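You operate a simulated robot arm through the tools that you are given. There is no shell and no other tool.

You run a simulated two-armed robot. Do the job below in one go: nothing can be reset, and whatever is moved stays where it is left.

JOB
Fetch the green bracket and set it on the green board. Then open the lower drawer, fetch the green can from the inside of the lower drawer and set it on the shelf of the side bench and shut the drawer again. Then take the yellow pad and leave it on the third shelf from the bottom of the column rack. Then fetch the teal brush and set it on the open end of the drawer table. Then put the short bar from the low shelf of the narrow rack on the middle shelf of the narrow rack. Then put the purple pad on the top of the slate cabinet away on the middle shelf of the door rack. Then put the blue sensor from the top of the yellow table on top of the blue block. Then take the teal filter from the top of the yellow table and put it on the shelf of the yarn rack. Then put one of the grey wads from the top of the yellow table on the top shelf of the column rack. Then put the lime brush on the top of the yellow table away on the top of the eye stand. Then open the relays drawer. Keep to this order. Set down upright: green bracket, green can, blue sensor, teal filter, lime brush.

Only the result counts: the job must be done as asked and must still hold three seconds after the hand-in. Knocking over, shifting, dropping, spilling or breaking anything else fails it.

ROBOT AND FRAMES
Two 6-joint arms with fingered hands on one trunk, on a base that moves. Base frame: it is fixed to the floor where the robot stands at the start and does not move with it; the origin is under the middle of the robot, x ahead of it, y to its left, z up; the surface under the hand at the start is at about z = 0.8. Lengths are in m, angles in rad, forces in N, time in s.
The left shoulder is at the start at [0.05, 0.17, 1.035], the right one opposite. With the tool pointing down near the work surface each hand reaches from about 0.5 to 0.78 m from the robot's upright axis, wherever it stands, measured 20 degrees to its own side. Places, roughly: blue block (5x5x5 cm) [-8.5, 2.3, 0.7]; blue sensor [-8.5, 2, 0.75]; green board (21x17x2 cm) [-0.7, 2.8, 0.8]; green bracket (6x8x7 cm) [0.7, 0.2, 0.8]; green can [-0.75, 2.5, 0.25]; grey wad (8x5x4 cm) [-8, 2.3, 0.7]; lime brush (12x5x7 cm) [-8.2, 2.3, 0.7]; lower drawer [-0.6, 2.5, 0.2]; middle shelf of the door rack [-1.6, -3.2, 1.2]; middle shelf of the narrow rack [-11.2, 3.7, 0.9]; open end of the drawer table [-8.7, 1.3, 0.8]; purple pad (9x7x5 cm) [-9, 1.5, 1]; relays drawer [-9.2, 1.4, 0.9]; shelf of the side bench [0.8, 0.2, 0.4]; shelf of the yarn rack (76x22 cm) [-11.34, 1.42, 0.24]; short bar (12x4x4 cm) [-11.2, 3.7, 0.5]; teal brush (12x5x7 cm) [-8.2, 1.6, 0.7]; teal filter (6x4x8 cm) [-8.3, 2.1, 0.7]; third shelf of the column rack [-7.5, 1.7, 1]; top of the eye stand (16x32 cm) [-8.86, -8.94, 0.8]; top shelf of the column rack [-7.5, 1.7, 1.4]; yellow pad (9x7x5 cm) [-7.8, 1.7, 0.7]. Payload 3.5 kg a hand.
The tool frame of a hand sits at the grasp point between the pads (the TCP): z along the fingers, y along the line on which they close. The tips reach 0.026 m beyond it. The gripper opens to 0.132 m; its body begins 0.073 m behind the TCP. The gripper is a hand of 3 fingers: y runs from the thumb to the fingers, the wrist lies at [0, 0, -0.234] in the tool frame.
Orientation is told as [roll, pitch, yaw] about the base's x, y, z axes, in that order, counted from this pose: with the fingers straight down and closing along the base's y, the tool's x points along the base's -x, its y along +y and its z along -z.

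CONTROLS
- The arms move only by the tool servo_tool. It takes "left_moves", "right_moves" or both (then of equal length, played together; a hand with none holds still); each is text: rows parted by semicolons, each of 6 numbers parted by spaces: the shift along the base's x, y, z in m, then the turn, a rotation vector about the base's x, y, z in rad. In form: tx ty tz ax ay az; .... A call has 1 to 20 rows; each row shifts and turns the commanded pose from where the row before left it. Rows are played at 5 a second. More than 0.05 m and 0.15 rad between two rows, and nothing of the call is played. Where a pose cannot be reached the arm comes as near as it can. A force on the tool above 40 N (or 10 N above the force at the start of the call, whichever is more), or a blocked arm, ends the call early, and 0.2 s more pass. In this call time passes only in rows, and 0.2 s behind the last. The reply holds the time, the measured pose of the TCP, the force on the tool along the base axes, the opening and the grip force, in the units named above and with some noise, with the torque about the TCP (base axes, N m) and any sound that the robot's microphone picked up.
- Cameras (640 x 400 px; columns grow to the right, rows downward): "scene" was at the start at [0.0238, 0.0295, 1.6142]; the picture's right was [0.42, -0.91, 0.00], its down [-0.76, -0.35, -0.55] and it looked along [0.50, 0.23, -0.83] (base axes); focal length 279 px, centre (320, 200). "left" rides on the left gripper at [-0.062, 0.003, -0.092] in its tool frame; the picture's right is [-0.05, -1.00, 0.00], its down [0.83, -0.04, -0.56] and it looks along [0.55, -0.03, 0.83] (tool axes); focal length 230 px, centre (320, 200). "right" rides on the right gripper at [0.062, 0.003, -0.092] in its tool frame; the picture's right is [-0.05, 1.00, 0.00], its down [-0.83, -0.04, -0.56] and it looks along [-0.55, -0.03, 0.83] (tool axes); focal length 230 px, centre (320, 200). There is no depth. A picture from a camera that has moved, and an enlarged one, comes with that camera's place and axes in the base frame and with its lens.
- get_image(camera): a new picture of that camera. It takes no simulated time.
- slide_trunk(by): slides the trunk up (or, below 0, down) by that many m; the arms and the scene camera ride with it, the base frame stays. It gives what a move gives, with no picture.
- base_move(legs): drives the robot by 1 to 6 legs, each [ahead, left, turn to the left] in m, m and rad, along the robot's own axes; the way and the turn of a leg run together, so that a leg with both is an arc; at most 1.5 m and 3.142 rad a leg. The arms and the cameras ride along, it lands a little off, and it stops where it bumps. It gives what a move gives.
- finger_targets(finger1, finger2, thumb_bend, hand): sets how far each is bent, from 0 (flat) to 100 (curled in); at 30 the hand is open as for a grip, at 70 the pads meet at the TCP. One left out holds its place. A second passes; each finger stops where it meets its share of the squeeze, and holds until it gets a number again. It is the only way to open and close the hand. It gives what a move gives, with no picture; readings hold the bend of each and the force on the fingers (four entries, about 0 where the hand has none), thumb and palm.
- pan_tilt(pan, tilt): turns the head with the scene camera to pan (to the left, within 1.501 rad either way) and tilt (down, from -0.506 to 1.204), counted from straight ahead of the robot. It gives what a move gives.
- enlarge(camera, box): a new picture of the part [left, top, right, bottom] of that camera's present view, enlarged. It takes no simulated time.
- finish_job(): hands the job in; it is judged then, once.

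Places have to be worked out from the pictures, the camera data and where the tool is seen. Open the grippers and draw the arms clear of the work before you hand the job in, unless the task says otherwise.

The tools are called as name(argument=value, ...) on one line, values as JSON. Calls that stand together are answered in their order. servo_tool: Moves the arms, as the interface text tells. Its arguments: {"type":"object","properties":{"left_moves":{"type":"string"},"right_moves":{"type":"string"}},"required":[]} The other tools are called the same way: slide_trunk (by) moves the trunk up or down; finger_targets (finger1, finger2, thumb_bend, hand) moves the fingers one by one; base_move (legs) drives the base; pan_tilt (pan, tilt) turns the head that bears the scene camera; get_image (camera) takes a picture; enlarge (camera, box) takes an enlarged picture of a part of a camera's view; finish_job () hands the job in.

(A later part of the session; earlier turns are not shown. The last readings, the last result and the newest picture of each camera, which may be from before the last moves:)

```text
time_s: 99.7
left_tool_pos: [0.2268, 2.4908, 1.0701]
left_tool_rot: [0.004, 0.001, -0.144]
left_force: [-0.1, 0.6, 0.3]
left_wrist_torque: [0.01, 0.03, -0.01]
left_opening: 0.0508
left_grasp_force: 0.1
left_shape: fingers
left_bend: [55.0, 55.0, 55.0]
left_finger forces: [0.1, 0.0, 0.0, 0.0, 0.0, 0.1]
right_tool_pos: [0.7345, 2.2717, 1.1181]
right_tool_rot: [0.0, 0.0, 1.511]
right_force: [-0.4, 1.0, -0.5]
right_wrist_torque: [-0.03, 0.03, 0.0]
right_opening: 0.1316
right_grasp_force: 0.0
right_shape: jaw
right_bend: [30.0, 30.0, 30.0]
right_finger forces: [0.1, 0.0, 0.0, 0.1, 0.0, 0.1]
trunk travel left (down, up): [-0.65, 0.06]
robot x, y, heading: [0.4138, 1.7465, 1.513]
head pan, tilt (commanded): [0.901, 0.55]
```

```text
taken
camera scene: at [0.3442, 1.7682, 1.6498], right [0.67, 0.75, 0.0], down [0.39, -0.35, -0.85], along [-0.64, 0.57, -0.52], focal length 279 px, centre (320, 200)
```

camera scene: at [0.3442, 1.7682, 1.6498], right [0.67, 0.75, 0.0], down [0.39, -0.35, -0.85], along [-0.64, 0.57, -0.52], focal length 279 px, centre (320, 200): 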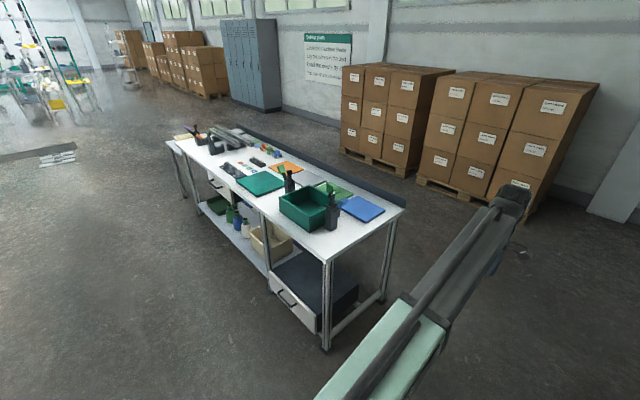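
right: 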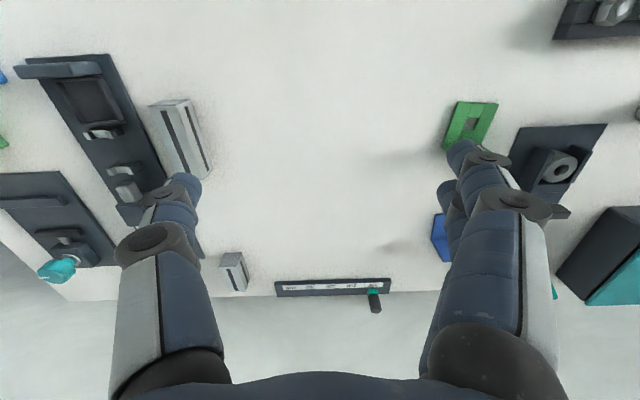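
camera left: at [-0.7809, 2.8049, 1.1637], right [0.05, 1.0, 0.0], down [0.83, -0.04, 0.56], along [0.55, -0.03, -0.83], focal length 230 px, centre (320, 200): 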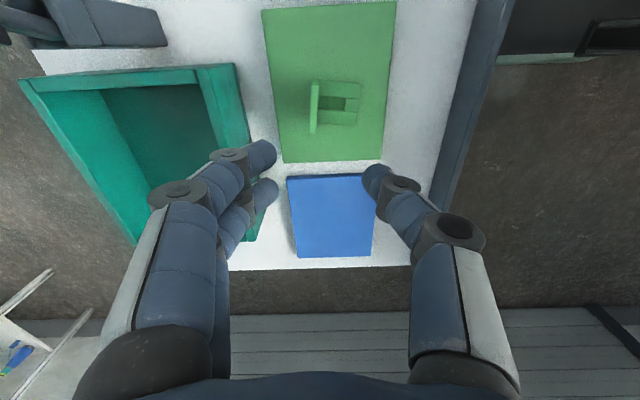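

I correct the heading and move to stand in front of the lower drawer, at about (-0.45, 1.3).

base_move(legs=[[0, 0, 0.058], [-0.45, 0, 0], [0, 0.86, 0]])

pan_tilt(pan=0.0, tilt=0.75)

get_image(camera="scene")

```text
time_s: 106.9
left_tool_pos: [-0.6696, 2.043, 1.0712]
left_tool_rot: [0.005, 0.0, -0.097]
left_force: [-0.7, 0.6, 1.1]
left_wrist_torque: [0.0, -0.01, -0.01]
left_opening: 0.0506
left_grasp_force: 0.0
left_shape: fingers
left_bend: [55.0, 55.0, 55.0]
left_finger forces: [0.1, 0.0, 0.1, 0.0, 0.0, 0.0]
right_tool_pos: [-0.1529, 1.8483, 1.1183]
right_tool_rot: [-0.001, -0.001, 1.561]
right_force: [-0.1, 0.8, 0.4]
right_wrist_torque: [-0.01, -0.01, 0.04]
right_opening: 0.1321
right_grasp_force: 0.0
right_shape: jaw
right_bend: [30.0, 30.0, 30.0]
right_finger forces: [0.0, 0.1, 0.1, 0.0, 0.0, 0.1]
trunk travel left (down, up): [-0.65, 0.06]
robot x, y, heading: [-0.448, 1.3109, 1.564]
head pan, tilt (commanded): [0.901, 0.55]
```

```text
time_s: 108.1
left_tool_pos: [-0.6696, 2.0425, 1.0704]
left_tool_rot: [0.007, 0.0, -0.095]
left_force: [-0.4, 0.6, 0.5]
left_wrist_torque: [0.02, 0.05, -0.01]
left_opening: 0.0507
left_grasp_force: 0.0
left_shape: fingers
left_bend: [55.0, 55.0, 55.0]
left_finger forces: [0.1, 0.1, 0.0, 0.1, 0.1, 0.1]
right_tool_pos: [-0.1516, 1.8482, 1.118]
right_tool_rot: [-0.001, 0.001, 1.56]
right_force: [0.1, -0.5, -0.1]
right_wrist_torque: [-0.03, 0.02, -0.01]
right_opening: 0.1319
right_grasp_force: 0.1
right_shape: jaw
right_bend: [30.0, 30.0, 30.0]
right_finger forces: [0.0, 0.0, 0.0, 0.0, 0.1, 0.0]
trunk travel left (down, up): [-0.65, 0.06]
robot x, y, heading: [-0.4463, 1.3097, 1.557]
head pan, tilt (commanded): [0.0, 0.75]
```

```text
taken
camera scene: at [-0.4466, 1.3531, 1.6324], right [1.0, -0.01, 0.0], down [-0.01, -0.68, -0.73], along [0.01, 0.73, -0.68], focal length 279 px, centre (320, 200)
```

scene: 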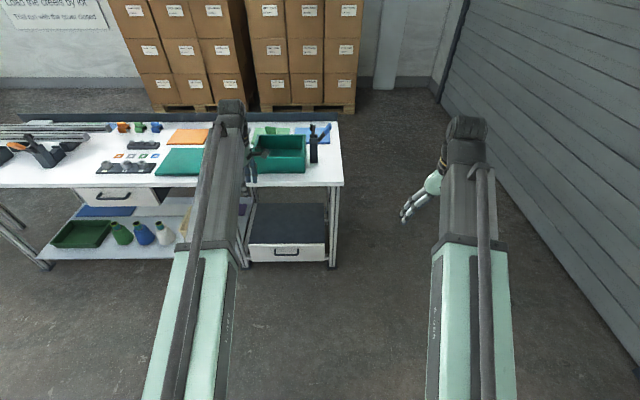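

The bracket stands on the board. For the drawer (handle near x=-0.64, low at z≈0.25) I lower the trunk by 0.55 m.

slide_trunk(by=-0.55)

pan_tilt(pan=0.2, tilt=0.6)

get_image(camera="scene")

get_image(camera="left")

```text
refused: -0.55 is not a number from -0.4 to 0.4
```

```text
time_s: 108.9
left_tool_pos: [-0.6687, 2.0428, 1.0706]
left_tool_rot: [0.006, -0.001, -0.096]
left_force: [0.5, 0.1, 0.0]
left_wrist_torque: [-0.02, 0.02, 0.01]
left_opening: 0.0504
left_grasp_force: 0.0
left_shape: fingers
left_bend: [55.0, 55.0, 55.0]
left_finger forces: [0.1, 0.0, 0.0, 0.0, 0.1, 0.1]
right_tool_pos: [-0.1513, 1.8477, 1.1177]
right_tool_rot: [0.0, 0.0, 1.56]
right_force: [1.1, 0.7, 0.1]
right_wrist_torque: [0.0, -0.02, 0.0]
right_opening: 0.1319
right_grasp_force: 0.1
right_shape: jaw
right_bend: [30.0, 30.0, 30.0]
right_finger forces: [0.1, 0.0, 0.1, 0.1, 0.0, 0.1]
trunk travel left (down, up): [-0.65, 0.06]
robot x, y, heading: [-0.4457, 1.3099, 1.567]
head pan, tilt (commanded): [0.201, 0.6]
```

```text
taken
camera scene: at [-0.464, 1.357, 1.6452], right [0.98, 0.19, 0.0], down [0.11, -0.56, -0.82], along [-0.16, 0.81, -0.57], focal length 279 px, centre (320, 200)
```

scene: 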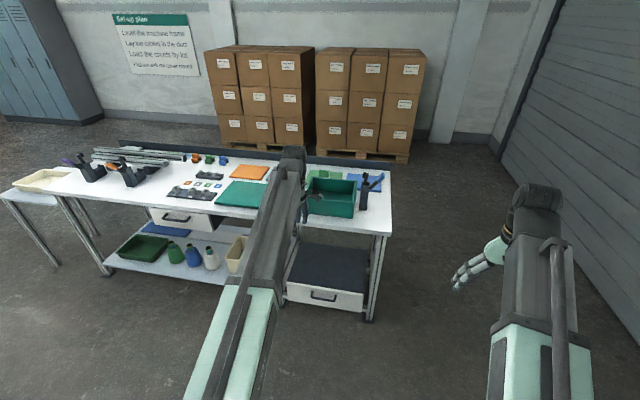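

```text
taken
camera left: at [-0.6067, 2.0394, 1.1633], right [-0.04, -1.0, 0.0], down [-0.83, 0.03, 0.56], along [-0.56, 0.03, -0.83], focal length 230 px, centre (320, 200)
```

left: 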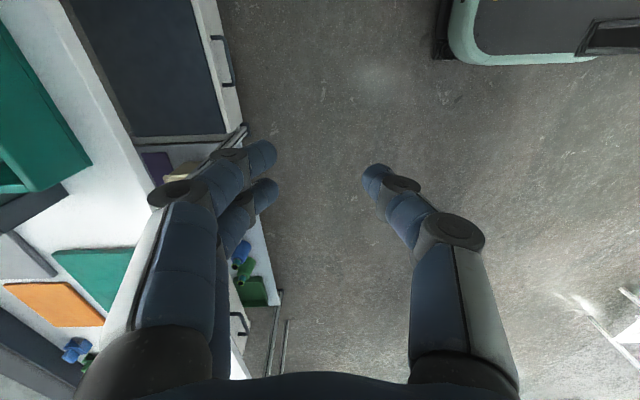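

Slides are limited to 0.4 m per call, so I split it: -0.4 now, then more.

slide_trunk(by=-0.4)

slide_trunk(by=-0.15)

get_image(camera="scene")

```text
time_s: 112.7
left_tool_pos: [-0.6685, 2.0426, 0.6715]
left_tool_rot: [0.007, 0.001, -0.095]
left_force: [0.2, -0.2, -0.1]
left_wrist_torque: [-0.03, -0.01, -0.01]
left_opening: 0.0507
left_grasp_force: 0.1
left_shape: fingers
left_bend: [55.0, 55.0, 55.0]
left_finger forces: [0.0, 0.1, 0.1, 0.0, 0.0, 0.1]
right_tool_pos: [-0.1518, 1.8473, 0.7189]
right_tool_rot: [-0.001, -0.001, 1.56]
right_force: [-0.3, -0.2, 0.2]
right_wrist_torque: [0.03, 0.0, 0.05]
right_opening: 0.1317
right_grasp_force: 0.1
right_shape: jaw
right_bend: [30.0, 30.0, 30.0]
right_finger forces: [0.0, 0.0, 0.0, 0.0, 0.0, 0.0]
trunk travel left (down, up): [-0.25, 0.46]
robot x, y, heading: [-0.4483, 1.3142, 1.559]
head pan, tilt (commanded): [0.201, 0.6]
```

```text
time_s: 114.5
left_tool_pos: [-0.6697, 2.0428, 0.5213]
left_tool_rot: [0.003, 0.0, -0.096]
left_force: [-0.5, 0.6, -0.6]
left_wrist_torque: [-0.01, -0.01, 0.03]
left_opening: 0.0504
left_grasp_force: 0.0
left_shape: fingers
left_bend: [55.0, 55.0, 55.0]
left_finger forces: [0.0, 0.0, 0.1, 0.0, 0.1, 0.0]
right_tool_pos: [-0.151, 1.8474, 0.5681]
right_tool_rot: [0.001, -0.001, 1.561]
right_force: [-0.7, 0.2, -0.2]
right_wrist_torque: [0.04, -0.01, 0.0]
right_opening: 0.1319
right_grasp_force: 0.1
right_shape: jaw
right_bend: [30.0, 30.0, 30.0]
right_finger forces: [0.0, 0.1, 0.0, 0.0, 0.1, 0.1]
trunk travel left (down, up): [-0.1, 0.61]
robot x, y, heading: [-0.4473, 1.3121, 1.56]
head pan, tilt (commanded): [0.201, 0.6]
```

```text
taken
camera scene: at [-0.4641, 1.357, 1.0954], right [0.98, 0.19, 0.0], down [0.11, -0.55, -0.83], along [-0.16, 0.81, -0.56], focal length 279 px, centre (320, 200)
```

scene: 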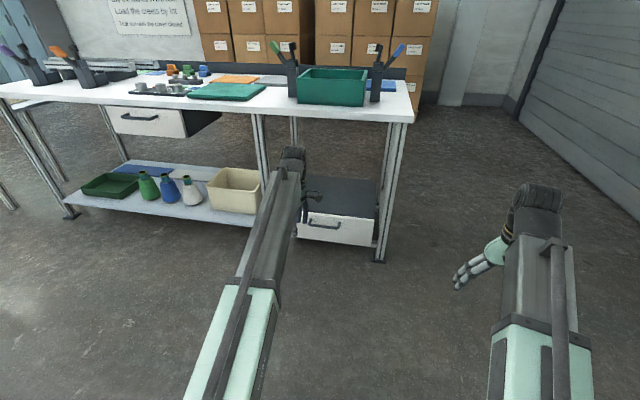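

Zooming in on the lower drawer's handle from this lower viewpoint.

enlarge(camera="scene", box=[260, 160, 420, 270])

```text
3.64 times, centred on (340, 215) of scene
camera zoom: at [-0.4641, 1.357, 1.0954], right [0.98, 0.19, 0.0], down [0.11, -0.55, -0.83], along [-0.16, 0.81, -0.56], focal length 1015 px, centre (247, 146)
```

zoom: 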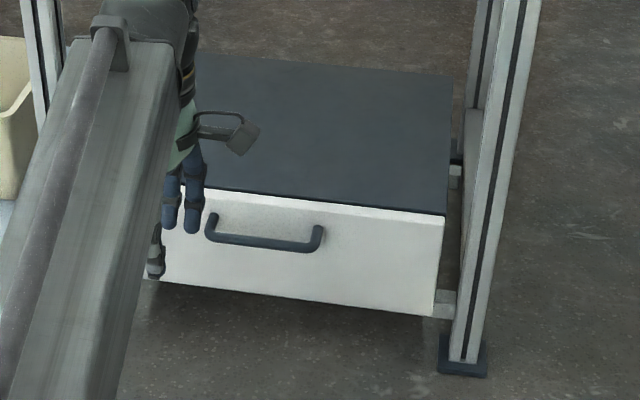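

The handle bar is at about (-0.64, 2.345, 0.257), standing 5 cm off the drawer front. I move forward a little, and turn the left hand to point forward with the fingers closing vertically.

base_move(legs=[[0.12, 0, 0.01]])

servo_tool(left_moves="0 -0.02 -0.01 0 0 0.095;0.003 -0.01 -0.011 0.1428 0 0;0.003 -0.01 -0.011 0.1428 0 0;0.003 -0.01 -0.011 0.1428 0 0;0.003 -0.005 -0.011 0.1428 0 0;0.003 -0.005 -0.011 0.1428 0 0;0.003 0 -0.011 0.1428 0 0;0.003 0 -0.011 0.1428 0 0;0.003 0 -0.011 0.1428 0 0;0.003 0 -0.011 0.1428 0 0;0.003 0 -0.011 0.1428 0 0;0.003 0 -0.011 0.1428 0 0")

get_image(camera="left")

```text
time_s: 115.7
left_tool_pos: [-0.6771, 2.1619, 0.5217]
left_tool_rot: [0.006, 0.001, -0.082]
left_force: [-0.9, 0.2, -0.9]
left_wrist_torque: [-0.02, 0.01, -0.03]
left_opening: 0.0505
left_grasp_force: 0.1
left_shape: fingers
left_bend: [55.0, 55.0, 55.0]
left_finger forces: [0.0, 0.0, 0.0, 0.0, 0.0, 0.1]
right_tool_pos: [-0.1575, 1.9722, 0.5677]
right_tool_rot: [0.0, 0.0, 1.569]
right_force: [-0.1, 0.5, 1.6]
right_wrist_torque: [0.0, -0.01, -0.03]
right_opening: 0.1318
right_grasp_force: 0.0
right_shape: jaw
right_bend: [30.0, 30.0, 30.0]
right_finger forces: [0.1, 0.0, 0.0, 0.1, 0.1, 0.0]
trunk travel left (down, up): [-0.1, 0.61]
robot x, y, heading: [-0.4464, 1.4319, 1.567]
head pan, tilt (commanded): [0.201, 0.6]
```

```text
time_s: 118.3
left_tool_pos: [-0.6313, 2.1061, 0.3964]
left_tool_rot: [1.421, 0.011, -0.071]
left_force: [-1.4, 0.5, 1.2]
left_wrist_torque: [-0.13, -0.08, -0.17]
left_opening: 0.0508
left_grasp_force: 0.0
left_shape: fingers
left_bend: [55.0, 55.0, 55.0]
left_finger forces: [0.1, 0.0, 0.1, 0.1, 0.0, 0.1]
left hand out of reach, approached as far as the arm can: row 9, 10, 11
right_tool_pos: [-0.1575, 1.9725, 0.5686]
right_tool_rot: [-0.001, 0.0, 1.57]
right_force: [-0.2, -0.5, -0.2]
right_wrist_torque: [0.02, -0.01, -0.03]
right_opening: 0.1318
right_grasp_force: 0.0
right_shape: jaw
right_bend: [30.0, 30.0, 30.0]
right_finger forces: [0.1, 0.0, 0.0, 0.0, 0.1, 0.0]
trunk travel left (down, up): [-0.1, 0.61]
robot x, y, heading: [-0.4492, 1.4318, 1.567]
head pan, tilt (commanded): [0.201, 0.6]
```

```text
taken
camera left: at [-0.5754, 2.0105, 0.4131], right [0.03, -0.15, -0.99], down [-0.87, -0.49, 0.05], along [-0.5, 0.86, -0.15], focal length 230 px, centre (320, 200)
```

left: 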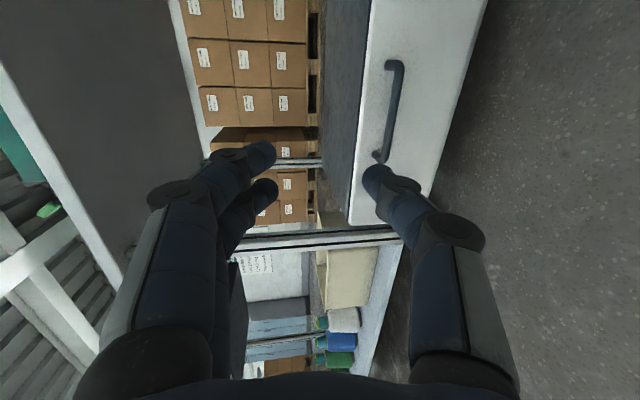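

The hand turns fine; it was merely too close to the body at the end. Opening the hand and moving forward and down to the pre-grasp in front of the handle.

finger_targets(hand="left", finger1=40, finger2=40, thumb_bend=40)

servo_tool(left_moves="-0.003 0.03 -0.03 0 0 0;-0.003 0.03 -0.03 0 0 0;-0.003 0.03 -0.03 0 0 0;0 0.03 -0.03 0 0 0;0 0.02 -0.02 0 0 0")

get_image(camera="left")

```text
time_s: 119.3
left_tool_pos: [-0.6344, 2.1065, 0.3985]
left_tool_rot: [1.424, -0.019, -0.054]
left_force: [0.6, -0.1, 0.7]
left_wrist_torque: [-0.01, 0.01, 0.01]
left_opening: 0.101
left_grasp_force: 0.0
left_shape: fingers
left_bend: [40.0, 40.0, 40.0]
left_finger forces: [0.0, 0.1, 0.0, 0.0, 0.0, 0.0]
right_tool_pos: [-0.1564, 1.9718, 0.5683]
right_tool_rot: [0.0, 0.001, 1.572]
right_force: [1.0, 0.6, 0.3]
right_wrist_torque: [0.02, 0.01, -0.01]
right_opening: 0.1319
right_grasp_force: 0.1
right_shape: jaw
right_bend: [30.0, 30.0, 30.0]
right_finger forces: [0.1, 0.0, 0.1, 0.0, 0.0, 0.0]
trunk travel left (down, up): [-0.1, 0.61]
robot x, y, heading: [-0.4438, 1.43, 1.571]
head pan, tilt (commanded): [0.201, 0.6]
```

```text
time_s: 120.5
left_tool_pos: [-0.6425, 2.2469, 0.2592]
left_tool_rot: [1.426, -0.019, -0.055]
left_force: [0.3, -0.7, -0.5]
left_wrist_torque: [-0.01, 0.01, -0.01]
left_opening: 0.1011
left_grasp_force: 0.1
left_shape: fingers
left_bend: [40.0, 40.0, 40.0]
left_finger forces: [0.0, 0.1, 0.0, 0.0, 0.1, 0.0]
right_tool_pos: [-0.1574, 1.9728, 0.568]
right_tool_rot: [0.0, 0.0, 1.57]
right_force: [0.0, -0.1, 0.2]
right_wrist_torque: [0.0, 0.01, -0.02]
right_opening: 0.132
right_grasp_force: 0.1
right_shape: jaw
right_bend: [30.0, 30.0, 30.0]
right_finger forces: [0.0, 0.0, 0.1, 0.0, 0.1, 0.1]
trunk travel left (down, up): [-0.1, 0.61]
robot x, y, heading: [-0.4465, 1.4305, 1.57]
head pan, tilt (commanded): [0.201, 0.6]
```

```text
taken
camera left: at [-0.5859, 2.1522, 0.2772], right [0.06, -0.15, -0.99], down [-0.86, -0.51, 0.02], along [-0.51, 0.85, -0.16], focal length 230 px, centre (320, 200)
```

left: 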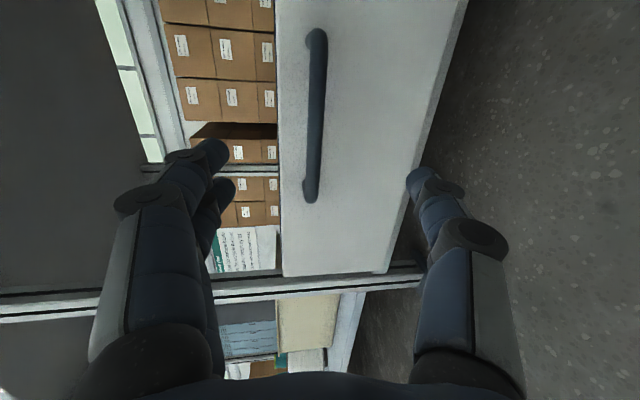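

Handle bar centre refined to (-0.631, 2.345, 0.250). I square up the hand's pitch and advance over the bar.

servo_tool(left_moves="0.004 0 -0.003 0.08 0 0.03;0.004 0 -0.003 0.065 0.015 0.025;0.003 0.03 -0.003 0 0 0;0 0.03 0 0 0 0;0 0.026 0 0 0 0")

get_image(camera="left")

```text
time_s: 121.7
left_tool_pos: [-0.6937, 2.3122, 0.2666]
left_tool_rot: [1.569, 0.0, -0.01]
left_force: [0.0, -0.2, 0.0]
left_wrist_torque: [0.0, 0.01, 0.02]
left_opening: 0.1011
left_grasp_force: 0.1
left_shape: fingers
left_bend: [40.0, 40.0, 40.0]
left_finger forces: [0.0, 0.1, 0.0, 0.1, 0.0, 0.0]
left hand out of reach, approached as far as the arm can: row 1, 2, 3, 4, 5
right_tool_pos: [-0.1565, 1.9734, 0.5681]
right_tool_rot: [-0.001, 0.001, 1.571]
right_force: [0.3, 0.0, 0.8]
right_wrist_torque: [0.04, 0.04, -0.01]
right_opening: 0.1321
right_grasp_force: 0.0
right_shape: jaw
right_bend: [30.0, 30.0, 30.0]
right_finger forces: [0.0, 0.0, 0.0, 0.0, 0.0, 0.0]
trunk travel left (down, up): [-0.1, 0.61]
robot x, y, heading: [-0.4485, 1.4273, 1.571]
head pan, tilt (commanded): [0.201, 0.6]
```

```text
taken
camera left: at [-0.6327, 2.2195, 0.2701], right [0.05, 0.0, -1.0], down [-0.84, -0.55, -0.04], along [-0.55, 0.84, -0.03], focal length 230 px, centre (320, 200)
```

left: 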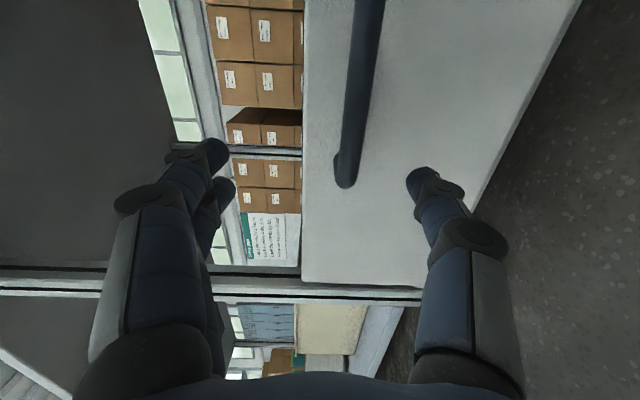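

The arm can't hold that exact pose this far inward, so I back off a bit and shift the base 7 cm to the right to give the left arm better room.

servo_tool(left_moves="0 -0.03 -0.008 0 0 0;0 -0.03 -0.008 0 0 0")

base_move(legs=[[0.0, -0.08, 0]])

get_image(camera="left")

```text
time_s: 122.3
left_tool_pos: [-0.6938, 2.2523, 0.2499]
left_tool_rot: [1.57, -0.001, -0.013]
left_force: [0.6, -0.1, -0.9]
left_wrist_torque: [-0.01, -0.02, -0.02]
left_opening: 0.1011
left_grasp_force: 0.0
left_shape: fingers
left_bend: [40.0, 40.0, 40.0]
left_finger forces: [0.0, 0.0, 0.0, 0.0, 0.0, 0.0]
right_tool_pos: [-0.1564, 1.9725, 0.5669]
right_tool_rot: [0.002, -0.001, 1.572]
right_force: [0.9, 0.6, 0.6]
right_wrist_torque: [0.02, -0.02, -0.01]
right_opening: 0.1321
right_grasp_force: 0.0
right_shape: jaw
right_bend: [30.0, 30.0, 30.0]
right_finger forces: [0.0, 0.0, 0.0, 0.0, 0.0, 0.1]
trunk travel left (down, up): [-0.1, 0.61]
robot x, y, heading: [-0.449, 1.4304, 1.576]
head pan, tilt (commanded): [0.201, 0.6]
```

```text
time_s: 123.3
left_tool_pos: [-0.6139, 2.2514, 0.2502]
left_tool_rot: [1.568, 0.001, -0.011]
left_force: [0.6, 0.4, -0.1]
left_wrist_torque: [-0.01, -0.04, 0.0]
left_opening: 0.1012
left_grasp_force: 0.0
left_shape: fingers
left_bend: [40.0, 40.0, 40.0]
left_finger forces: [0.0, 0.1, 0.0, 0.0, 0.0, 0.0]
right_tool_pos: [-0.0755, 1.9728, 0.5689]
right_tool_rot: [0.0, 0.0, 1.573]
right_force: [-0.6, 0.6, 0.0]
right_wrist_torque: [0.01, 0.03, -0.01]
right_opening: 0.1318
right_grasp_force: 0.1
right_shape: jaw
right_bend: [30.0, 30.0, 30.0]
right_finger forces: [0.0, 0.0, 0.0, 0.1, 0.1, 0.1]
trunk travel left (down, up): [-0.1, 0.61]
robot x, y, heading: [-0.3653, 1.434, 1.57]
head pan, tilt (commanded): [0.201, 0.6]
```

```text
taken
camera left: at [-0.5521, 2.1592, 0.2533], right [0.05, 0.0, -1.0], down [-0.84, -0.55, -0.04], along [-0.55, 0.84, -0.03], focal length 230 px, centre (320, 200)
```

left: 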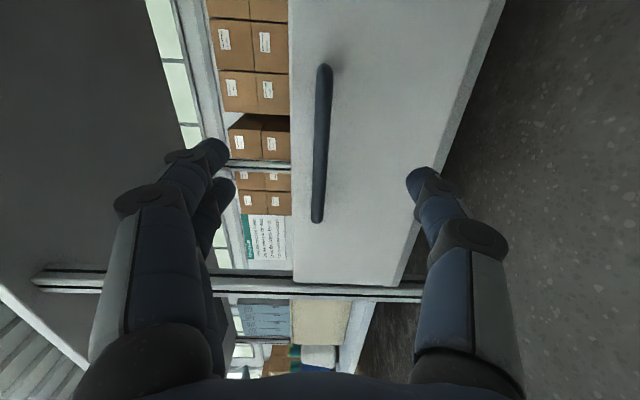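

Now the hand is level with the bar (bar centre x≈-0.63, z≈0.25). Advancing to put the bar between thumb and fingers.

servo_tool(left_moves="-0.005 0.028 0 0 0 0;-0.005 0.028 0 0 0 0;-0.004 0.028 0 0 0 0")

get_image(camera="left")

```text
time_s: 124.2
left_tool_pos: [-0.6232, 2.3105, 0.2645]
left_tool_rot: [1.567, 0.0, -0.01]
left_force: [0.8, 0.2, 0.0]
left_wrist_torque: [-0.02, 0.0, 0.0]
left_opening: 0.1013
left_grasp_force: 0.0
left_shape: fingers
left_bend: [40.0, 40.0, 40.0]
left_finger forces: [0.1, 0.1, 0.1, 0.0, 0.0, 0.1]
left hand out of reach, approached as far as the arm can: row 2, 3
right_tool_pos: [-0.0766, 1.9732, 0.5694]
right_tool_rot: [0.001, 0.0, 1.574]
right_force: [-0.7, -0.1, 0.8]
right_wrist_torque: [0.02, -0.02, 0.01]
right_opening: 0.132
right_grasp_force: 0.1
right_shape: jaw
right_bend: [30.0, 30.0, 30.0]
right_finger forces: [0.1, 0.0, 0.0, 0.1, 0.1, 0.0]
trunk travel left (down, up): [-0.1, 0.61]
robot x, y, heading: [-0.3627, 1.433, 1.572]
head pan, tilt (commanded): [0.201, 0.6]
```

```text
taken
camera left: at [-0.5617, 2.217, 0.2684], right [0.05, 0.0, -1.0], down [-0.84, -0.55, -0.04], along [-0.55, 0.84, -0.03], focal length 230 px, centre (320, 200)
```

left: 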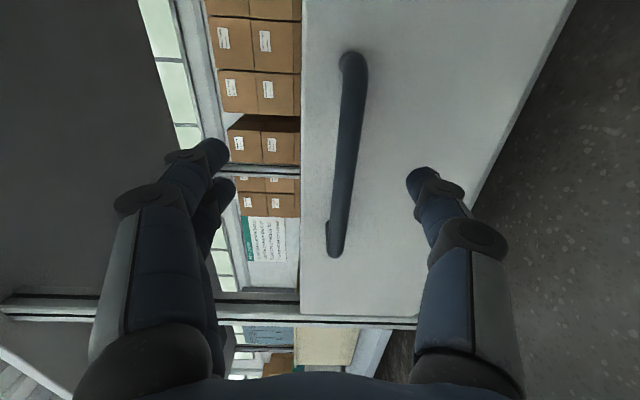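

It reaches its limit at y≈2.31. I back off, lower the trunk another 0.1 m and step the base slightly forward so the arm is less stretched.

servo_tool(left_moves="0 -0.03 0 0 0 0;0 -0.03 0 0 0 0")

slide_trunk(by=-0.1)

servo_tool(left_moves="0 0 0.03 0 0 0;0 0 0.03 0 0 0;0 0 0.026 0 0 0")

```text
time_s: 124.8
left_tool_pos: [-0.624, 2.252, 0.2636]
left_tool_rot: [1.568, 0.0, -0.01]
left_force: [-0.1, -0.1, 0.7]
left_wrist_torque: [-0.01, 0.01, 0.02]
left_opening: 0.1012
left_grasp_force: 0.1
left_shape: fingers
left_bend: [40.0, 40.0, 40.0]
left_finger forces: [0.1, 0.0, 0.1, 0.0, 0.0, 0.1]
right_tool_pos: [-0.0752, 1.9726, 0.568]
right_tool_rot: [0.001, 0.001, 1.571]
right_force: [0.3, 0.0, 0.1]
right_wrist_torque: [0.0, 0.04, -0.03]
right_opening: 0.1319
right_grasp_force: 0.0
right_shape: jaw
right_bend: [30.0, 30.0, 30.0]
right_finger forces: [0.0, 0.0, 0.0, 0.0, 0.0, 0.0]
trunk travel left (down, up): [-0.1, 0.61]
robot x, y, heading: [-0.3652, 1.4333, 1.574]
head pan, tilt (commanded): [0.201, 0.6]
```

```text
time_s: 126.1
left_tool_pos: [-0.6227, 2.2511, 0.1643]
left_tool_rot: [1.569, 0.0, -0.011]
left_force: [0.8, 0.0, 0.3]
left_wrist_torque: [-0.02, 0.03, 0.0]
left_opening: 0.101
left_grasp_force: 0.0
left_shape: fingers
left_bend: [40.0, 40.0, 40.0]
left_finger forces: [0.0, 0.0, 0.0, 0.1, 0.1, 0.0]
right_tool_pos: [-0.0749, 1.9728, 0.468]
right_tool_rot: [0.0, 0.0, 1.572]
right_force: [0.3, -0.3, 0.0]
right_wrist_torque: [0.03, -0.03, -0.04]
right_opening: 0.1318
right_grasp_force: 0.1
right_shape: jaw
right_bend: [30.0, 30.0, 30.0]
right_finger forces: [0.0, 0.0, 0.1, 0.0, 0.0, 0.1]
trunk travel left (down, up): [0.0, 0.71]
robot x, y, heading: [-0.3654, 1.4336, 1.567]
head pan, tilt (commanded): [0.201, 0.6]
```

```text
time_s: 126.9
left_tool_pos: [-0.6249, 2.2488, 0.2498]
left_tool_rot: [1.568, 0.0, -0.01]
left_force: [0.1, -0.1, 0.1]
left_wrist_torque: [0.03, -0.01, 0.01]
left_opening: 0.1009
left_grasp_force: 0.0
left_shape: fingers
left_bend: [40.0, 40.0, 40.0]
left_finger forces: [0.0, 0.1, 0.1, 0.0, 0.1, 0.0]
right_tool_pos: [-0.0758, 1.973, 0.4682]
right_tool_rot: [0.0, 0.002, 1.572]
right_force: [0.0, -0.5, 0.0]
right_wrist_torque: [-0.03, 0.0, -0.03]
right_opening: 0.1317
right_grasp_force: 0.1
right_shape: jaw
right_bend: [30.0, 30.0, 30.0]
right_finger forces: [0.0, 0.0, 0.0, 0.0, 0.0, 0.0]
trunk travel left (down, up): [0.0, 0.71]
robot x, y, heading: [-0.3633, 1.4307, 1.574]
head pan, tilt (commanded): [0.201, 0.6]
```

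Now advancing to the handle bar (TCP y≈2.335).

servo_tool(left_moves="-0.002 0.03 0 0 0 0;-0.002 0.03 0 0 0 0;-0.002 0.026 0 0 0 0")

get_image(camera="left")

```text
time_s: 127.7
left_tool_pos: [-0.6313, 2.3375, 0.2488]
left_tool_rot: [1.569, 0.0, -0.011]
left_force: [0.9, 0.6, 0.2]
left_wrist_torque: [0.01, 0.0, -0.02]
left_opening: 0.101
left_grasp_force: 0.1
left_shape: fingers
left_bend: [40.0, 40.0, 40.0]
left_finger forces: [0.0, 0.0, 0.1, 0.1, 0.0, 0.0]
right_tool_pos: [-0.0752, 1.9733, 0.4679]
right_tool_rot: [0.0, 0.0, 1.57]
right_force: [0.5, -0.2, 0.5]
right_wrist_torque: [-0.02, 0.02, 0.0]
right_opening: 0.1319
right_grasp_force: 0.0
right_shape: jaw
right_bend: [30.0, 30.0, 30.0]
right_finger forces: [0.0, 0.1, 0.0, 0.0, 0.0, 0.0]
trunk travel left (down, up): [0.0, 0.71]
robot x, y, heading: [-0.3619, 1.4303, 1.572]
head pan, tilt (commanded): [0.201, 0.6]
```

```text
taken
camera left: at [-0.569, 2.2445, 0.2519], right [0.05, 0.0, -1.0], down [-0.84, -0.55, -0.04], along [-0.55, 0.84, -0.03], focal length 230 px, centre (320, 200)
```

left: 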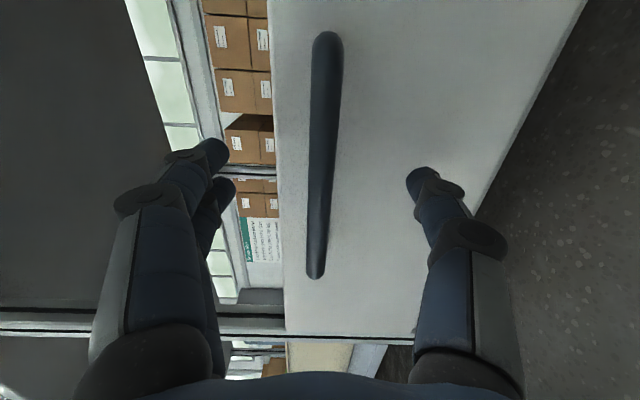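

The bar lies exactly between the pads (y≈2.344). Closing the left hand on it.

finger_targets(hand="left", finger1=80, finger2=80, thumb_bend=80)

get_image(camera="left")

```text
time_s: 128.7
left_tool_pos: [-0.6295, 2.3377, 0.2486]
left_tool_rot: [1.568, -0.001, -0.012]
left_force: [0.1, 5.6, 0.8]
left_wrist_torque: [0.01, 0.01, -0.02]
left_opening: 0.0125
left_grasp_force: 20.6
left_shape: fingers
left_bend: [72.0, 72.0, 69.0]
left_finger forces: [10.2, 10.2, 0.0, 0.0, 19.7, 0.0]
right_tool_pos: [-0.077, 1.973, 0.4689]
right_tool_rot: [-0.001, 0.0, 1.572]
right_force: [0.0, 0.2, 0.2]
right_wrist_torque: [-0.01, 0.01, 0.03]
right_opening: 0.132
right_grasp_force: 0.1
right_shape: jaw
right_bend: [30.0, 30.0, 30.0]
right_finger forces: [0.0, 0.0, 0.0, 0.0, 0.0, 0.0]
trunk travel left (down, up): [0.0, 0.71]
robot x, y, heading: [-0.3639, 1.4282, 1.567]
head pan, tilt (commanded): [0.201, 0.6]
```

```text
taken
camera left: at [-0.569, 2.2443, 0.2521], right [0.05, 0.0, -1.0], down [-0.84, -0.55, -0.04], along [-0.55, 0.84, -0.03], focal length 230 px, centre (320, 200)
```

left: 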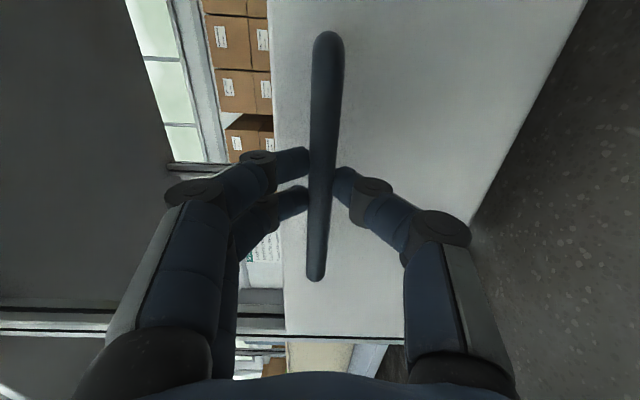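

Firm grip on the handle. Pulling gently with the arm first to feel the drawer's resistance.

servo_tool(left_moves="0 -0.02 0 0 0 0;0 -0.02 0 0 0 0;0 -0.02 0 0 0 0;0 -0.02 0 0 0 0")

get_image(camera="left")

```text
time_s: 129.7
left_tool_pos: [-0.6306, 2.2573, 0.2488]
left_tool_rot: [1.567, 0.0, -0.011]
left_force: [5.8, -2.0, -0.8]
left_wrist_torque: [-0.04, 0.02, -0.13]
left_opening: 0.0126
left_grasp_force: 21.0
left_shape: fingers
left_bend: [73.0, 73.0, 69.0]
left_finger forces: [10.3, 10.4, 0.1, 0.1, 21.0, 0.1]
right_tool_pos: [-0.0755, 1.9725, 0.4689]
right_tool_rot: [0.001, 0.002, 1.571]
right_force: [0.8, 0.4, -0.4]
right_wrist_torque: [0.02, -0.01, 0.0]
right_opening: 0.1318
right_grasp_force: 0.0
right_shape: jaw
right_bend: [30.0, 30.0, 30.0]
right_finger forces: [0.0, 0.1, 0.0, 0.1, 0.0, 0.0]
trunk travel left (down, up): [0.0, 0.71]
robot x, y, heading: [-0.3647, 1.4284, 1.573]
head pan, tilt (commanded): [0.201, 0.6]
```

```text
taken
camera left: at [-0.5695, 2.1639, 0.2524], right [0.05, 0.0, -1.0], down [-0.84, -0.55, -0.04], along [-0.54, 0.84, -0.03], focal length 230 px, centre (320, 200)
```

left: 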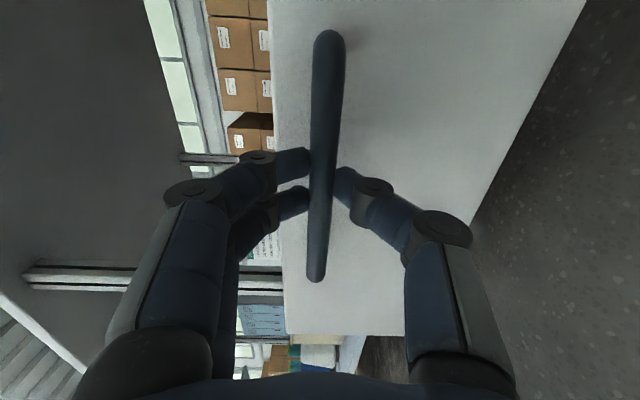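

The drawer follows with little force (8 cm open). Now backing the base 0.24 m to open it further.

base_move(legs=[[-0.24, 0, 0]])

get_image(camera="left")

get_image(camera="scene")

```text
time_s: 131.5
left_tool_pos: [-0.6297, 2.0165, 0.2488]
left_tool_rot: [1.57, -0.001, -0.013]
left_force: [-0.4, -0.4, -0.1]
left_wrist_torque: [0.0, -0.01, 0.01]
left_opening: 0.0
left_grasp_force: 0.1
left_shape: fingers
left_bend: [76.0, 76.0, 75.0]
left_finger forces: [0.0, 0.0, 0.1, 0.0, 0.1, 0.0]
right_tool_pos: [-0.0742, 1.729, 0.468]
right_tool_rot: [0.0, 0.0, 1.568]
right_force: [0.5, -0.5, -0.6]
right_wrist_torque: [0.01, -0.04, 0.0]
right_opening: 0.132
right_grasp_force: 0.1
right_shape: jaw
right_bend: [30.0, 30.0, 30.0]
right_finger forces: [0.1, 0.0, 0.0, 0.0, 0.1, 0.1]
trunk travel left (down, up): [0.0, 0.71]
robot x, y, heading: [-0.3642, 1.1873, 1.569]
head pan, tilt (commanded): [0.201, 0.6]
```

```text
taken
camera left: at [-0.5684, 1.9223, 0.2532], right [0.05, 0.0, -1.0], down [-0.84, -0.54, -0.04], along [-0.54, 0.84, -0.03], focal length 230 px, centre (320, 200)
```

left: 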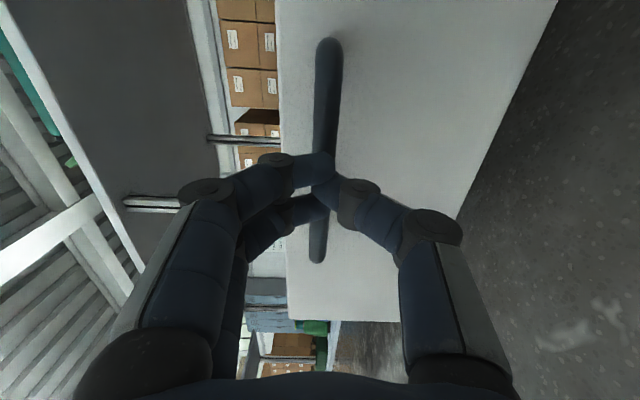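

```text
taken
camera scene: at [-0.3828, 1.2354, 0.9953], right [0.98, 0.2, 0.0], down [0.11, -0.55, -0.83], along [-0.16, 0.81, -0.56], focal length 279 px, centre (320, 200)
```

scene: 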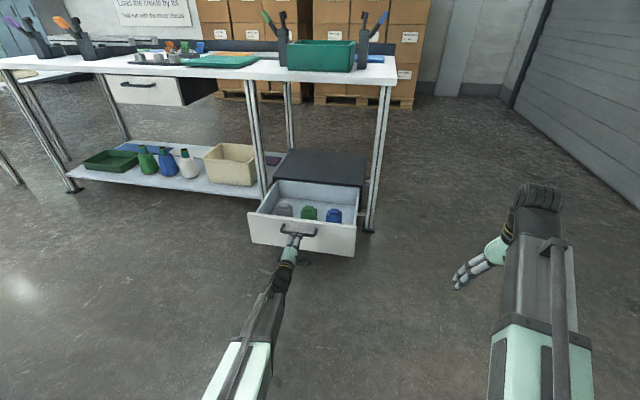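

The drawer opened nicely before the handle slipped from the fingers. Inside are a grey, a green and a blue can. I'll zoom in.

enlarge(camera="scene", box=[230, 140, 400, 270])

```text
3.08 times, centred on (315, 205) of scene
camera zoom: at [-0.3828, 1.2354, 0.9953], right [0.98, 0.2, 0.0], down [0.11, -0.55, -0.83], along [-0.16, 0.81, -0.56], focal length 859 px, centre (335, 185)
```

zoom: 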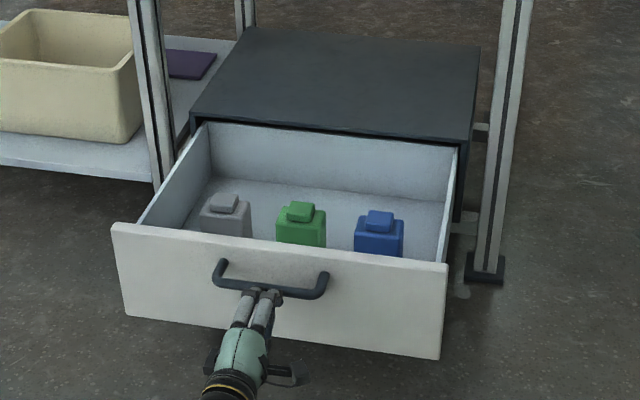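

Handle now at y≈2.036, drawer open about 0.31 m. I withdraw the left hand, raise it and turn it to point down with fingers closing along y (so neighbouring cans are not touched).

servo_tool(left_moves="0 -0.03 0 0 0 0;0 -0.03 0 0 0 0;0 0 0.05 0 0 0;0 0 0.05 0 0 0;0 0 0.05 0 0 0;0 0 0.05 0 0 0;0 0 0 -0.1428 0 0;0 0 0 -0.1428 0 0;0 0 0 -0.1428 0 0;0 0 0 -0.1428 0 0;0 0 0 -0.1428 0 0;0 0 0 -0.1428 0 0;0 0 0 -0.1428 0 0;0 0 0 -0.1428 0 0;0 0 0 -0.1428 0 0;0 0 0 -0.1428 0 0;0 0 0 -0.1428 0 0")

finger_targets(hand="left", finger1=38, finger2=38, thumb_bend=38)

base_move(legs=[[0.25, 0, 0]])

get_image(camera="left")

```text
time_s: 135.1
left_tool_pos: [-0.6216, 1.9109, 0.4389]
left_tool_rot: [0.0, -0.01, -0.002]
left_force: [-0.3, -0.2, -0.7]
left_wrist_torque: [0.03, 0.04, 0.01]
left_opening: 0.0001
left_grasp_force: 0.0
left_shape: fingers
left_bend: [76.0, 76.0, 75.0]
left_finger forces: [0.1, 0.1, 0.0, 0.0, 0.1, 0.0]
left hand out of reach, approached as far as the arm can: row 16, 17
right_tool_pos: [-0.0754, 1.7298, 0.4696]
right_tool_rot: [0.001, -0.001, 1.568]
right_force: [0.5, -0.5, -0.4]
right_wrist_torque: [0.0, -0.01, -0.01]
right_opening: 0.1317
right_grasp_force: 0.1
right_shape: jaw
right_bend: [30.0, 30.0, 30.0]
right_finger forces: [0.0, 0.0, 0.0, 0.0, 0.0, 0.0]
trunk travel left (down, up): [0.0, 0.71]
robot x, y, heading: [-0.3664, 1.1885, 1.569]
head pan, tilt (commanded): [0.201, 0.6]
```

```text
time_s: 136.1
left_tool_pos: [-0.6235, 1.9116, 0.4389]
left_tool_rot: [0.001, -0.012, 0.001]
left_force: [-0.4, -0.4, -0.2]
left_wrist_torque: [0.02, 0.04, -0.01]
left_opening: 0.1078
left_grasp_force: 0.1
left_shape: fingers
left_bend: [38.0, 38.0, 38.0]
left_finger forces: [0.0, 0.0, 0.0, 0.0, 0.1, 0.0]
right_tool_pos: [-0.0744, 1.7284, 0.4677]
right_tool_rot: [-0.001, 0.0, 1.57]
right_force: [0.0, -0.1, -1.1]
right_wrist_torque: [-0.01, -0.01, -0.01]
right_opening: 0.132
right_grasp_force: 0.1
right_shape: jaw
right_bend: [30.0, 30.0, 30.0]
right_finger forces: [0.0, 0.1, 0.0, 0.0, 0.0, 0.0]
trunk travel left (down, up): [0.0, 0.71]
robot x, y, heading: [-0.3653, 1.1893, 1.57]
head pan, tilt (commanded): [0.201, 0.6]
```

```text
time_s: 137.9
left_tool_pos: [-0.6231, 2.1613, 0.4393]
left_tool_rot: [0.002, -0.013, 0.0]
left_force: [0.0, 1.0, 0.3]
left_wrist_torque: [0.02, -0.01, -0.03]
left_opening: 0.1076
left_grasp_force: 0.1
left_shape: fingers
left_bend: [38.0, 38.0, 38.0]
left_finger forces: [0.0, 0.0, 0.1, 0.0, 0.0, 0.0]
right_tool_pos: [-0.0731, 1.9777, 0.4686]
right_tool_rot: [0.0, 0.0, 1.568]
right_force: [0.4, 0.0, -0.8]
right_wrist_torque: [-0.01, -0.01, 0.0]
right_opening: 0.1321
right_grasp_force: 0.1
right_shape: jaw
right_bend: [30.0, 30.0, 30.0]
right_finger forces: [0.1, 0.0, 0.1, 0.0, 0.0, 0.1]
trunk travel left (down, up): [0.0, 0.71]
robot x, y, heading: [-0.362, 1.4378, 1.571]
head pan, tilt (commanded): [0.201, 0.6]
```

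```text
taken
camera left: at [-0.562, 2.1636, 0.532], right [0.05, -1.0, 0.0], down [-0.84, -0.04, 0.54], along [-0.54, -0.03, -0.84], focal length 230 px, centre (320, 200)
```

left: 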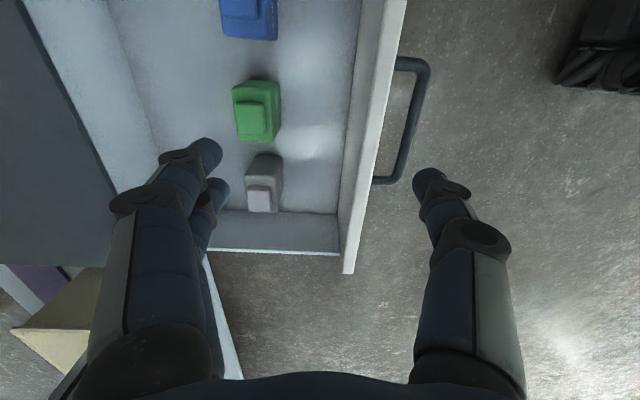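

The green can is seen from above: cap top at about (-0.634, 2.243, 0.24). I move over it and descend partway to verify alignment.

servo_tool(left_moves="-0.005 0.04 0 0 0.013 0;-0.005 0.042 0 0 0 0;0 0 -0.04 0 0 0;0 0 -0.04 0 0 0;0 0 -0.04 0 0 0")

get_image(camera="left")

```text
time_s: 139.1
left_tool_pos: [-0.6201, 2.1645, 0.3076]
left_tool_rot: [0.004, 0.001, -0.001]
left_force: [-0.7, -0.2, 13.0]
left_wrist_torque: [-0.89, 0.0, -0.06]
left_opening: 0.1126
left_grasp_force: 6.3
left_shape: fingers
left_bend: [38.0, 38.0, 37.0]
left_finger forces: [0.1, 0.0, 0.0, 0.0, 12.9, 0.1]
left hand out of reach, approached as far as the arm can: row 1, 2
right_tool_pos: [-0.0737, 1.9789, 0.4683]
right_tool_rot: [-0.002, 0.001, 1.569]
right_force: [-0.3, -1.1, 0.0]
right_wrist_torque: [0.02, 0.0, -0.04]
right_opening: 0.1318
right_grasp_force: 0.1
right_shape: jaw
right_bend: [30.0, 30.0, 30.0]
right_finger forces: [0.0, 0.1, 0.0, 0.0, 0.0, 0.0]
trunk travel left (down, up): [0.0, 0.71]
robot x, y, heading: [-0.3605, 1.4392, 1.567]
head pan, tilt (commanded): [0.201, 0.6]
```

```text
taken
camera left: at [-0.5587, 2.167, 0.3997], right [0.05, -1.0, 0.0], down [-0.83, -0.05, 0.56], along [-0.55, -0.03, -0.83], focal length 230 px, centre (320, 200)
```

left: 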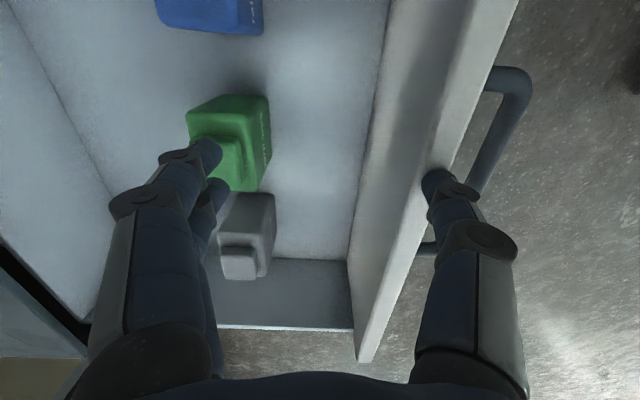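

The forward rows were out of reach so the thumb came down on the drawer front. I lift at once, then drive the base forward 0.09 m.

servo_tool(left_moves="0 0 0.04 0 0 0;0 0 0.04 0 0 0;0 0 0.03 0 0 0")

base_move(legs=[[0.09, 0, 0]])

get_image(camera="left")

```text
time_s: 139.9
left_tool_pos: [-0.6228, 2.1635, 0.4139]
left_tool_rot: [0.002, -0.001, 0.0]
left_force: [0.8, 0.2, -0.4]
left_wrist_torque: [0.0, -0.04, -0.02]
left_opening: 0.1082
left_grasp_force: 0.0
left_shape: fingers
left_bend: [38.0, 38.0, 38.0]
left_finger forces: [0.1, 0.0, 0.0, 0.1, 0.0, 0.0]
right_tool_pos: [-0.0742, 1.9787, 0.4681]
right_tool_rot: [0.001, 0.001, 1.569]
right_force: [0.1, 0.1, 0.4]
right_wrist_torque: [0.03, -0.01, -0.04]
right_opening: 0.132
right_grasp_force: 0.0
right_shape: jaw
right_bend: [30.0, 30.0, 30.0]
right_finger forces: [0.0, 0.0, 0.0, 0.0, 0.0, 0.0]
trunk travel left (down, up): [0.0, 0.71]
robot x, y, heading: [-0.3651, 1.442, 1.569]
head pan, tilt (commanded): [0.201, 0.6]
```

```text
time_s: 141.0
left_tool_pos: [-0.62, 2.2536, 0.4139]
left_tool_rot: [0.003, -0.001, -0.002]
left_force: [0.7, 0.5, 0.0]
left_wrist_torque: [0.0, 0.01, 0.0]
left_opening: 0.1079
left_grasp_force: 0.0
left_shape: fingers
left_bend: [38.0, 38.0, 38.0]
left_finger forces: [0.1, 0.1, 0.0, 0.0, 0.0, 0.1]
right_tool_pos: [-0.0725, 2.0673, 0.4675]
right_tool_rot: [-0.001, 0.0, 1.569]
right_force: [-0.4, 0.2, -0.1]
right_wrist_torque: [-0.03, -0.03, -0.02]
right_opening: 0.1319
right_grasp_force: 0.0
right_shape: jaw
right_bend: [30.0, 30.0, 30.0]
right_finger forces: [0.0, 0.0, 0.0, 0.0, 0.0, 0.0]
trunk travel left (down, up): [0.0, 0.71]
robot x, y, heading: [-0.3622, 1.5292, 1.569]
head pan, tilt (commanded): [0.201, 0.6]
```

```text
taken
camera left: at [-0.5583, 2.2559, 0.507], right [0.05, -1.0, 0.0], down [-0.83, -0.04, 0.56], along [-0.55, -0.03, -0.83], focal length 230 px, centre (320, 200)
```

left: 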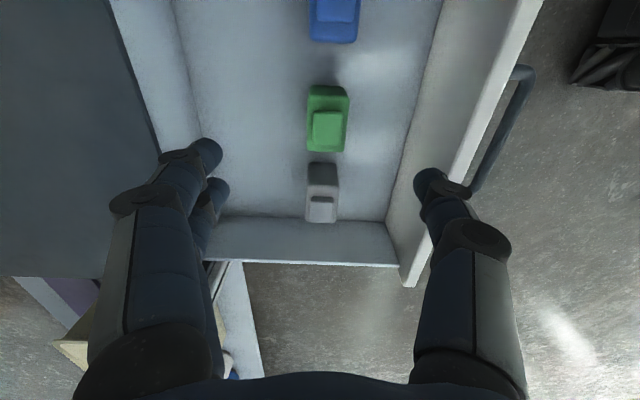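

The can is now under the hand, at about (-0.628, 2.243). Aligning and descending partway.

servo_tool(left_moves="-0.008 -0.01 0 0 0 0;0 0 -0.04 0 0 0;0 0 -0.04 0 0 0;0 0 -0.035 0 0 0")

get_image(camera="left")

```text
time_s: 142.0
left_tool_pos: [-0.6287, 2.2439, 0.2996]
left_tool_rot: [0.002, 0.002, -0.001]
left_force: [0.3, -0.3, 0.6]
left_wrist_torque: [0.0, 0.01, 0.0]
left_opening: 0.1084
left_grasp_force: 0.0
left_shape: fingers
left_bend: [38.0, 38.0, 38.0]
left_finger forces: [0.1, 0.1, 0.0, 0.0, 0.1, 0.0]
right_tool_pos: [-0.0727, 2.0677, 0.4687]
right_tool_rot: [0.0, 0.001, 1.567]
right_force: [0.5, 0.9, 0.2]
right_wrist_torque: [0.03, 0.01, -0.03]
right_opening: 0.1321
right_grasp_force: 0.1
right_shape: jaw
right_bend: [30.0, 30.0, 30.0]
right_finger forces: [0.0, 0.0, 0.0, 0.1, 0.0, 0.0]
trunk travel left (down, up): [0.0, 0.71]
robot x, y, heading: [-0.363, 1.5266, 1.568]
head pan, tilt (commanded): [0.201, 0.6]
```

```text
taken
camera left: at [-0.5667, 2.246, 0.3913], right [0.05, -1.0, 0.0], down [-0.83, -0.04, 0.56], along [-0.55, -0.03, -0.83], focal length 230 px, centre (320, 200)
```

left: 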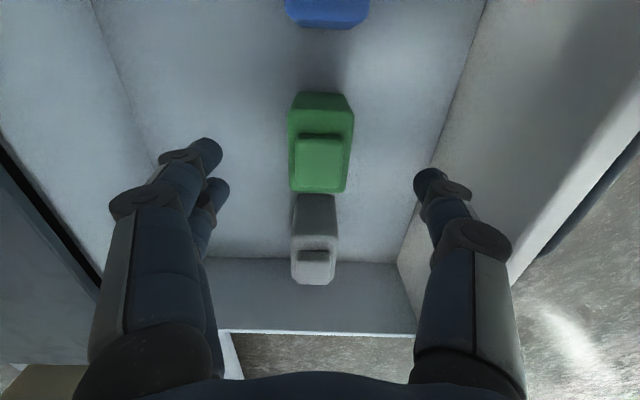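

Well aligned; small x correction and final descent to TCP z≈0.195.

servo_tool(left_moves="-0.004 0 -0.035 0 0 0;0 0 -0.035 0 0 0;0 0 -0.034 0 0 0")

get_image(camera="left")

```text
time_s: 142.8
left_tool_pos: [-0.6317, 2.244, 0.1949]
left_tool_rot: [0.002, -0.001, -0.001]
left_force: [0.0, -0.5, 0.9]
left_wrist_torque: [0.0, -0.02, 0.03]
left_opening: 0.1082
left_grasp_force: 0.1
left_shape: fingers
left_bend: [38.0, 38.0, 38.0]
left_finger forces: [0.0, 0.0, 0.0, 0.0, 0.1, 0.1]
right_tool_pos: [-0.071, 2.0676, 0.4694]
right_tool_rot: [0.0, -0.001, 1.566]
right_force: [0.1, 0.5, -1.1]
right_wrist_torque: [0.0, -0.01, -0.04]
right_opening: 0.1321
right_grasp_force: 0.0
right_shape: jaw
right_bend: [30.0, 30.0, 30.0]
right_finger forces: [0.0, 0.0, 0.0, 0.0, 0.0, 0.0]
trunk travel left (down, up): [0.0, 0.71]
robot x, y, heading: [-0.3608, 1.5266, 1.568]
head pan, tilt (commanded): [0.201, 0.6]
```

```text
taken
camera left: at [-0.5695, 2.2462, 0.2869], right [0.05, -1.0, 0.0], down [-0.83, -0.04, 0.56], along [-0.55, -0.03, -0.83], focal length 230 px, centre (320, 200)
```

left: 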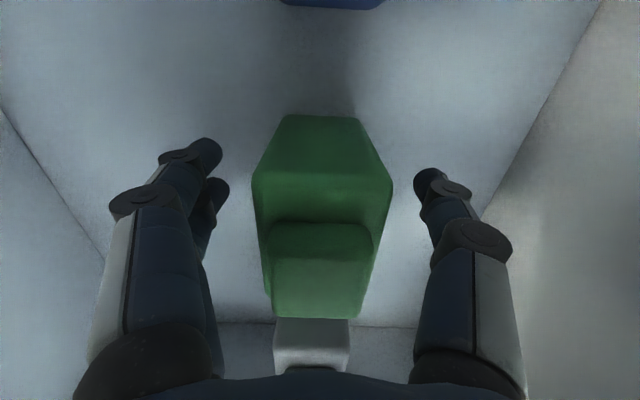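

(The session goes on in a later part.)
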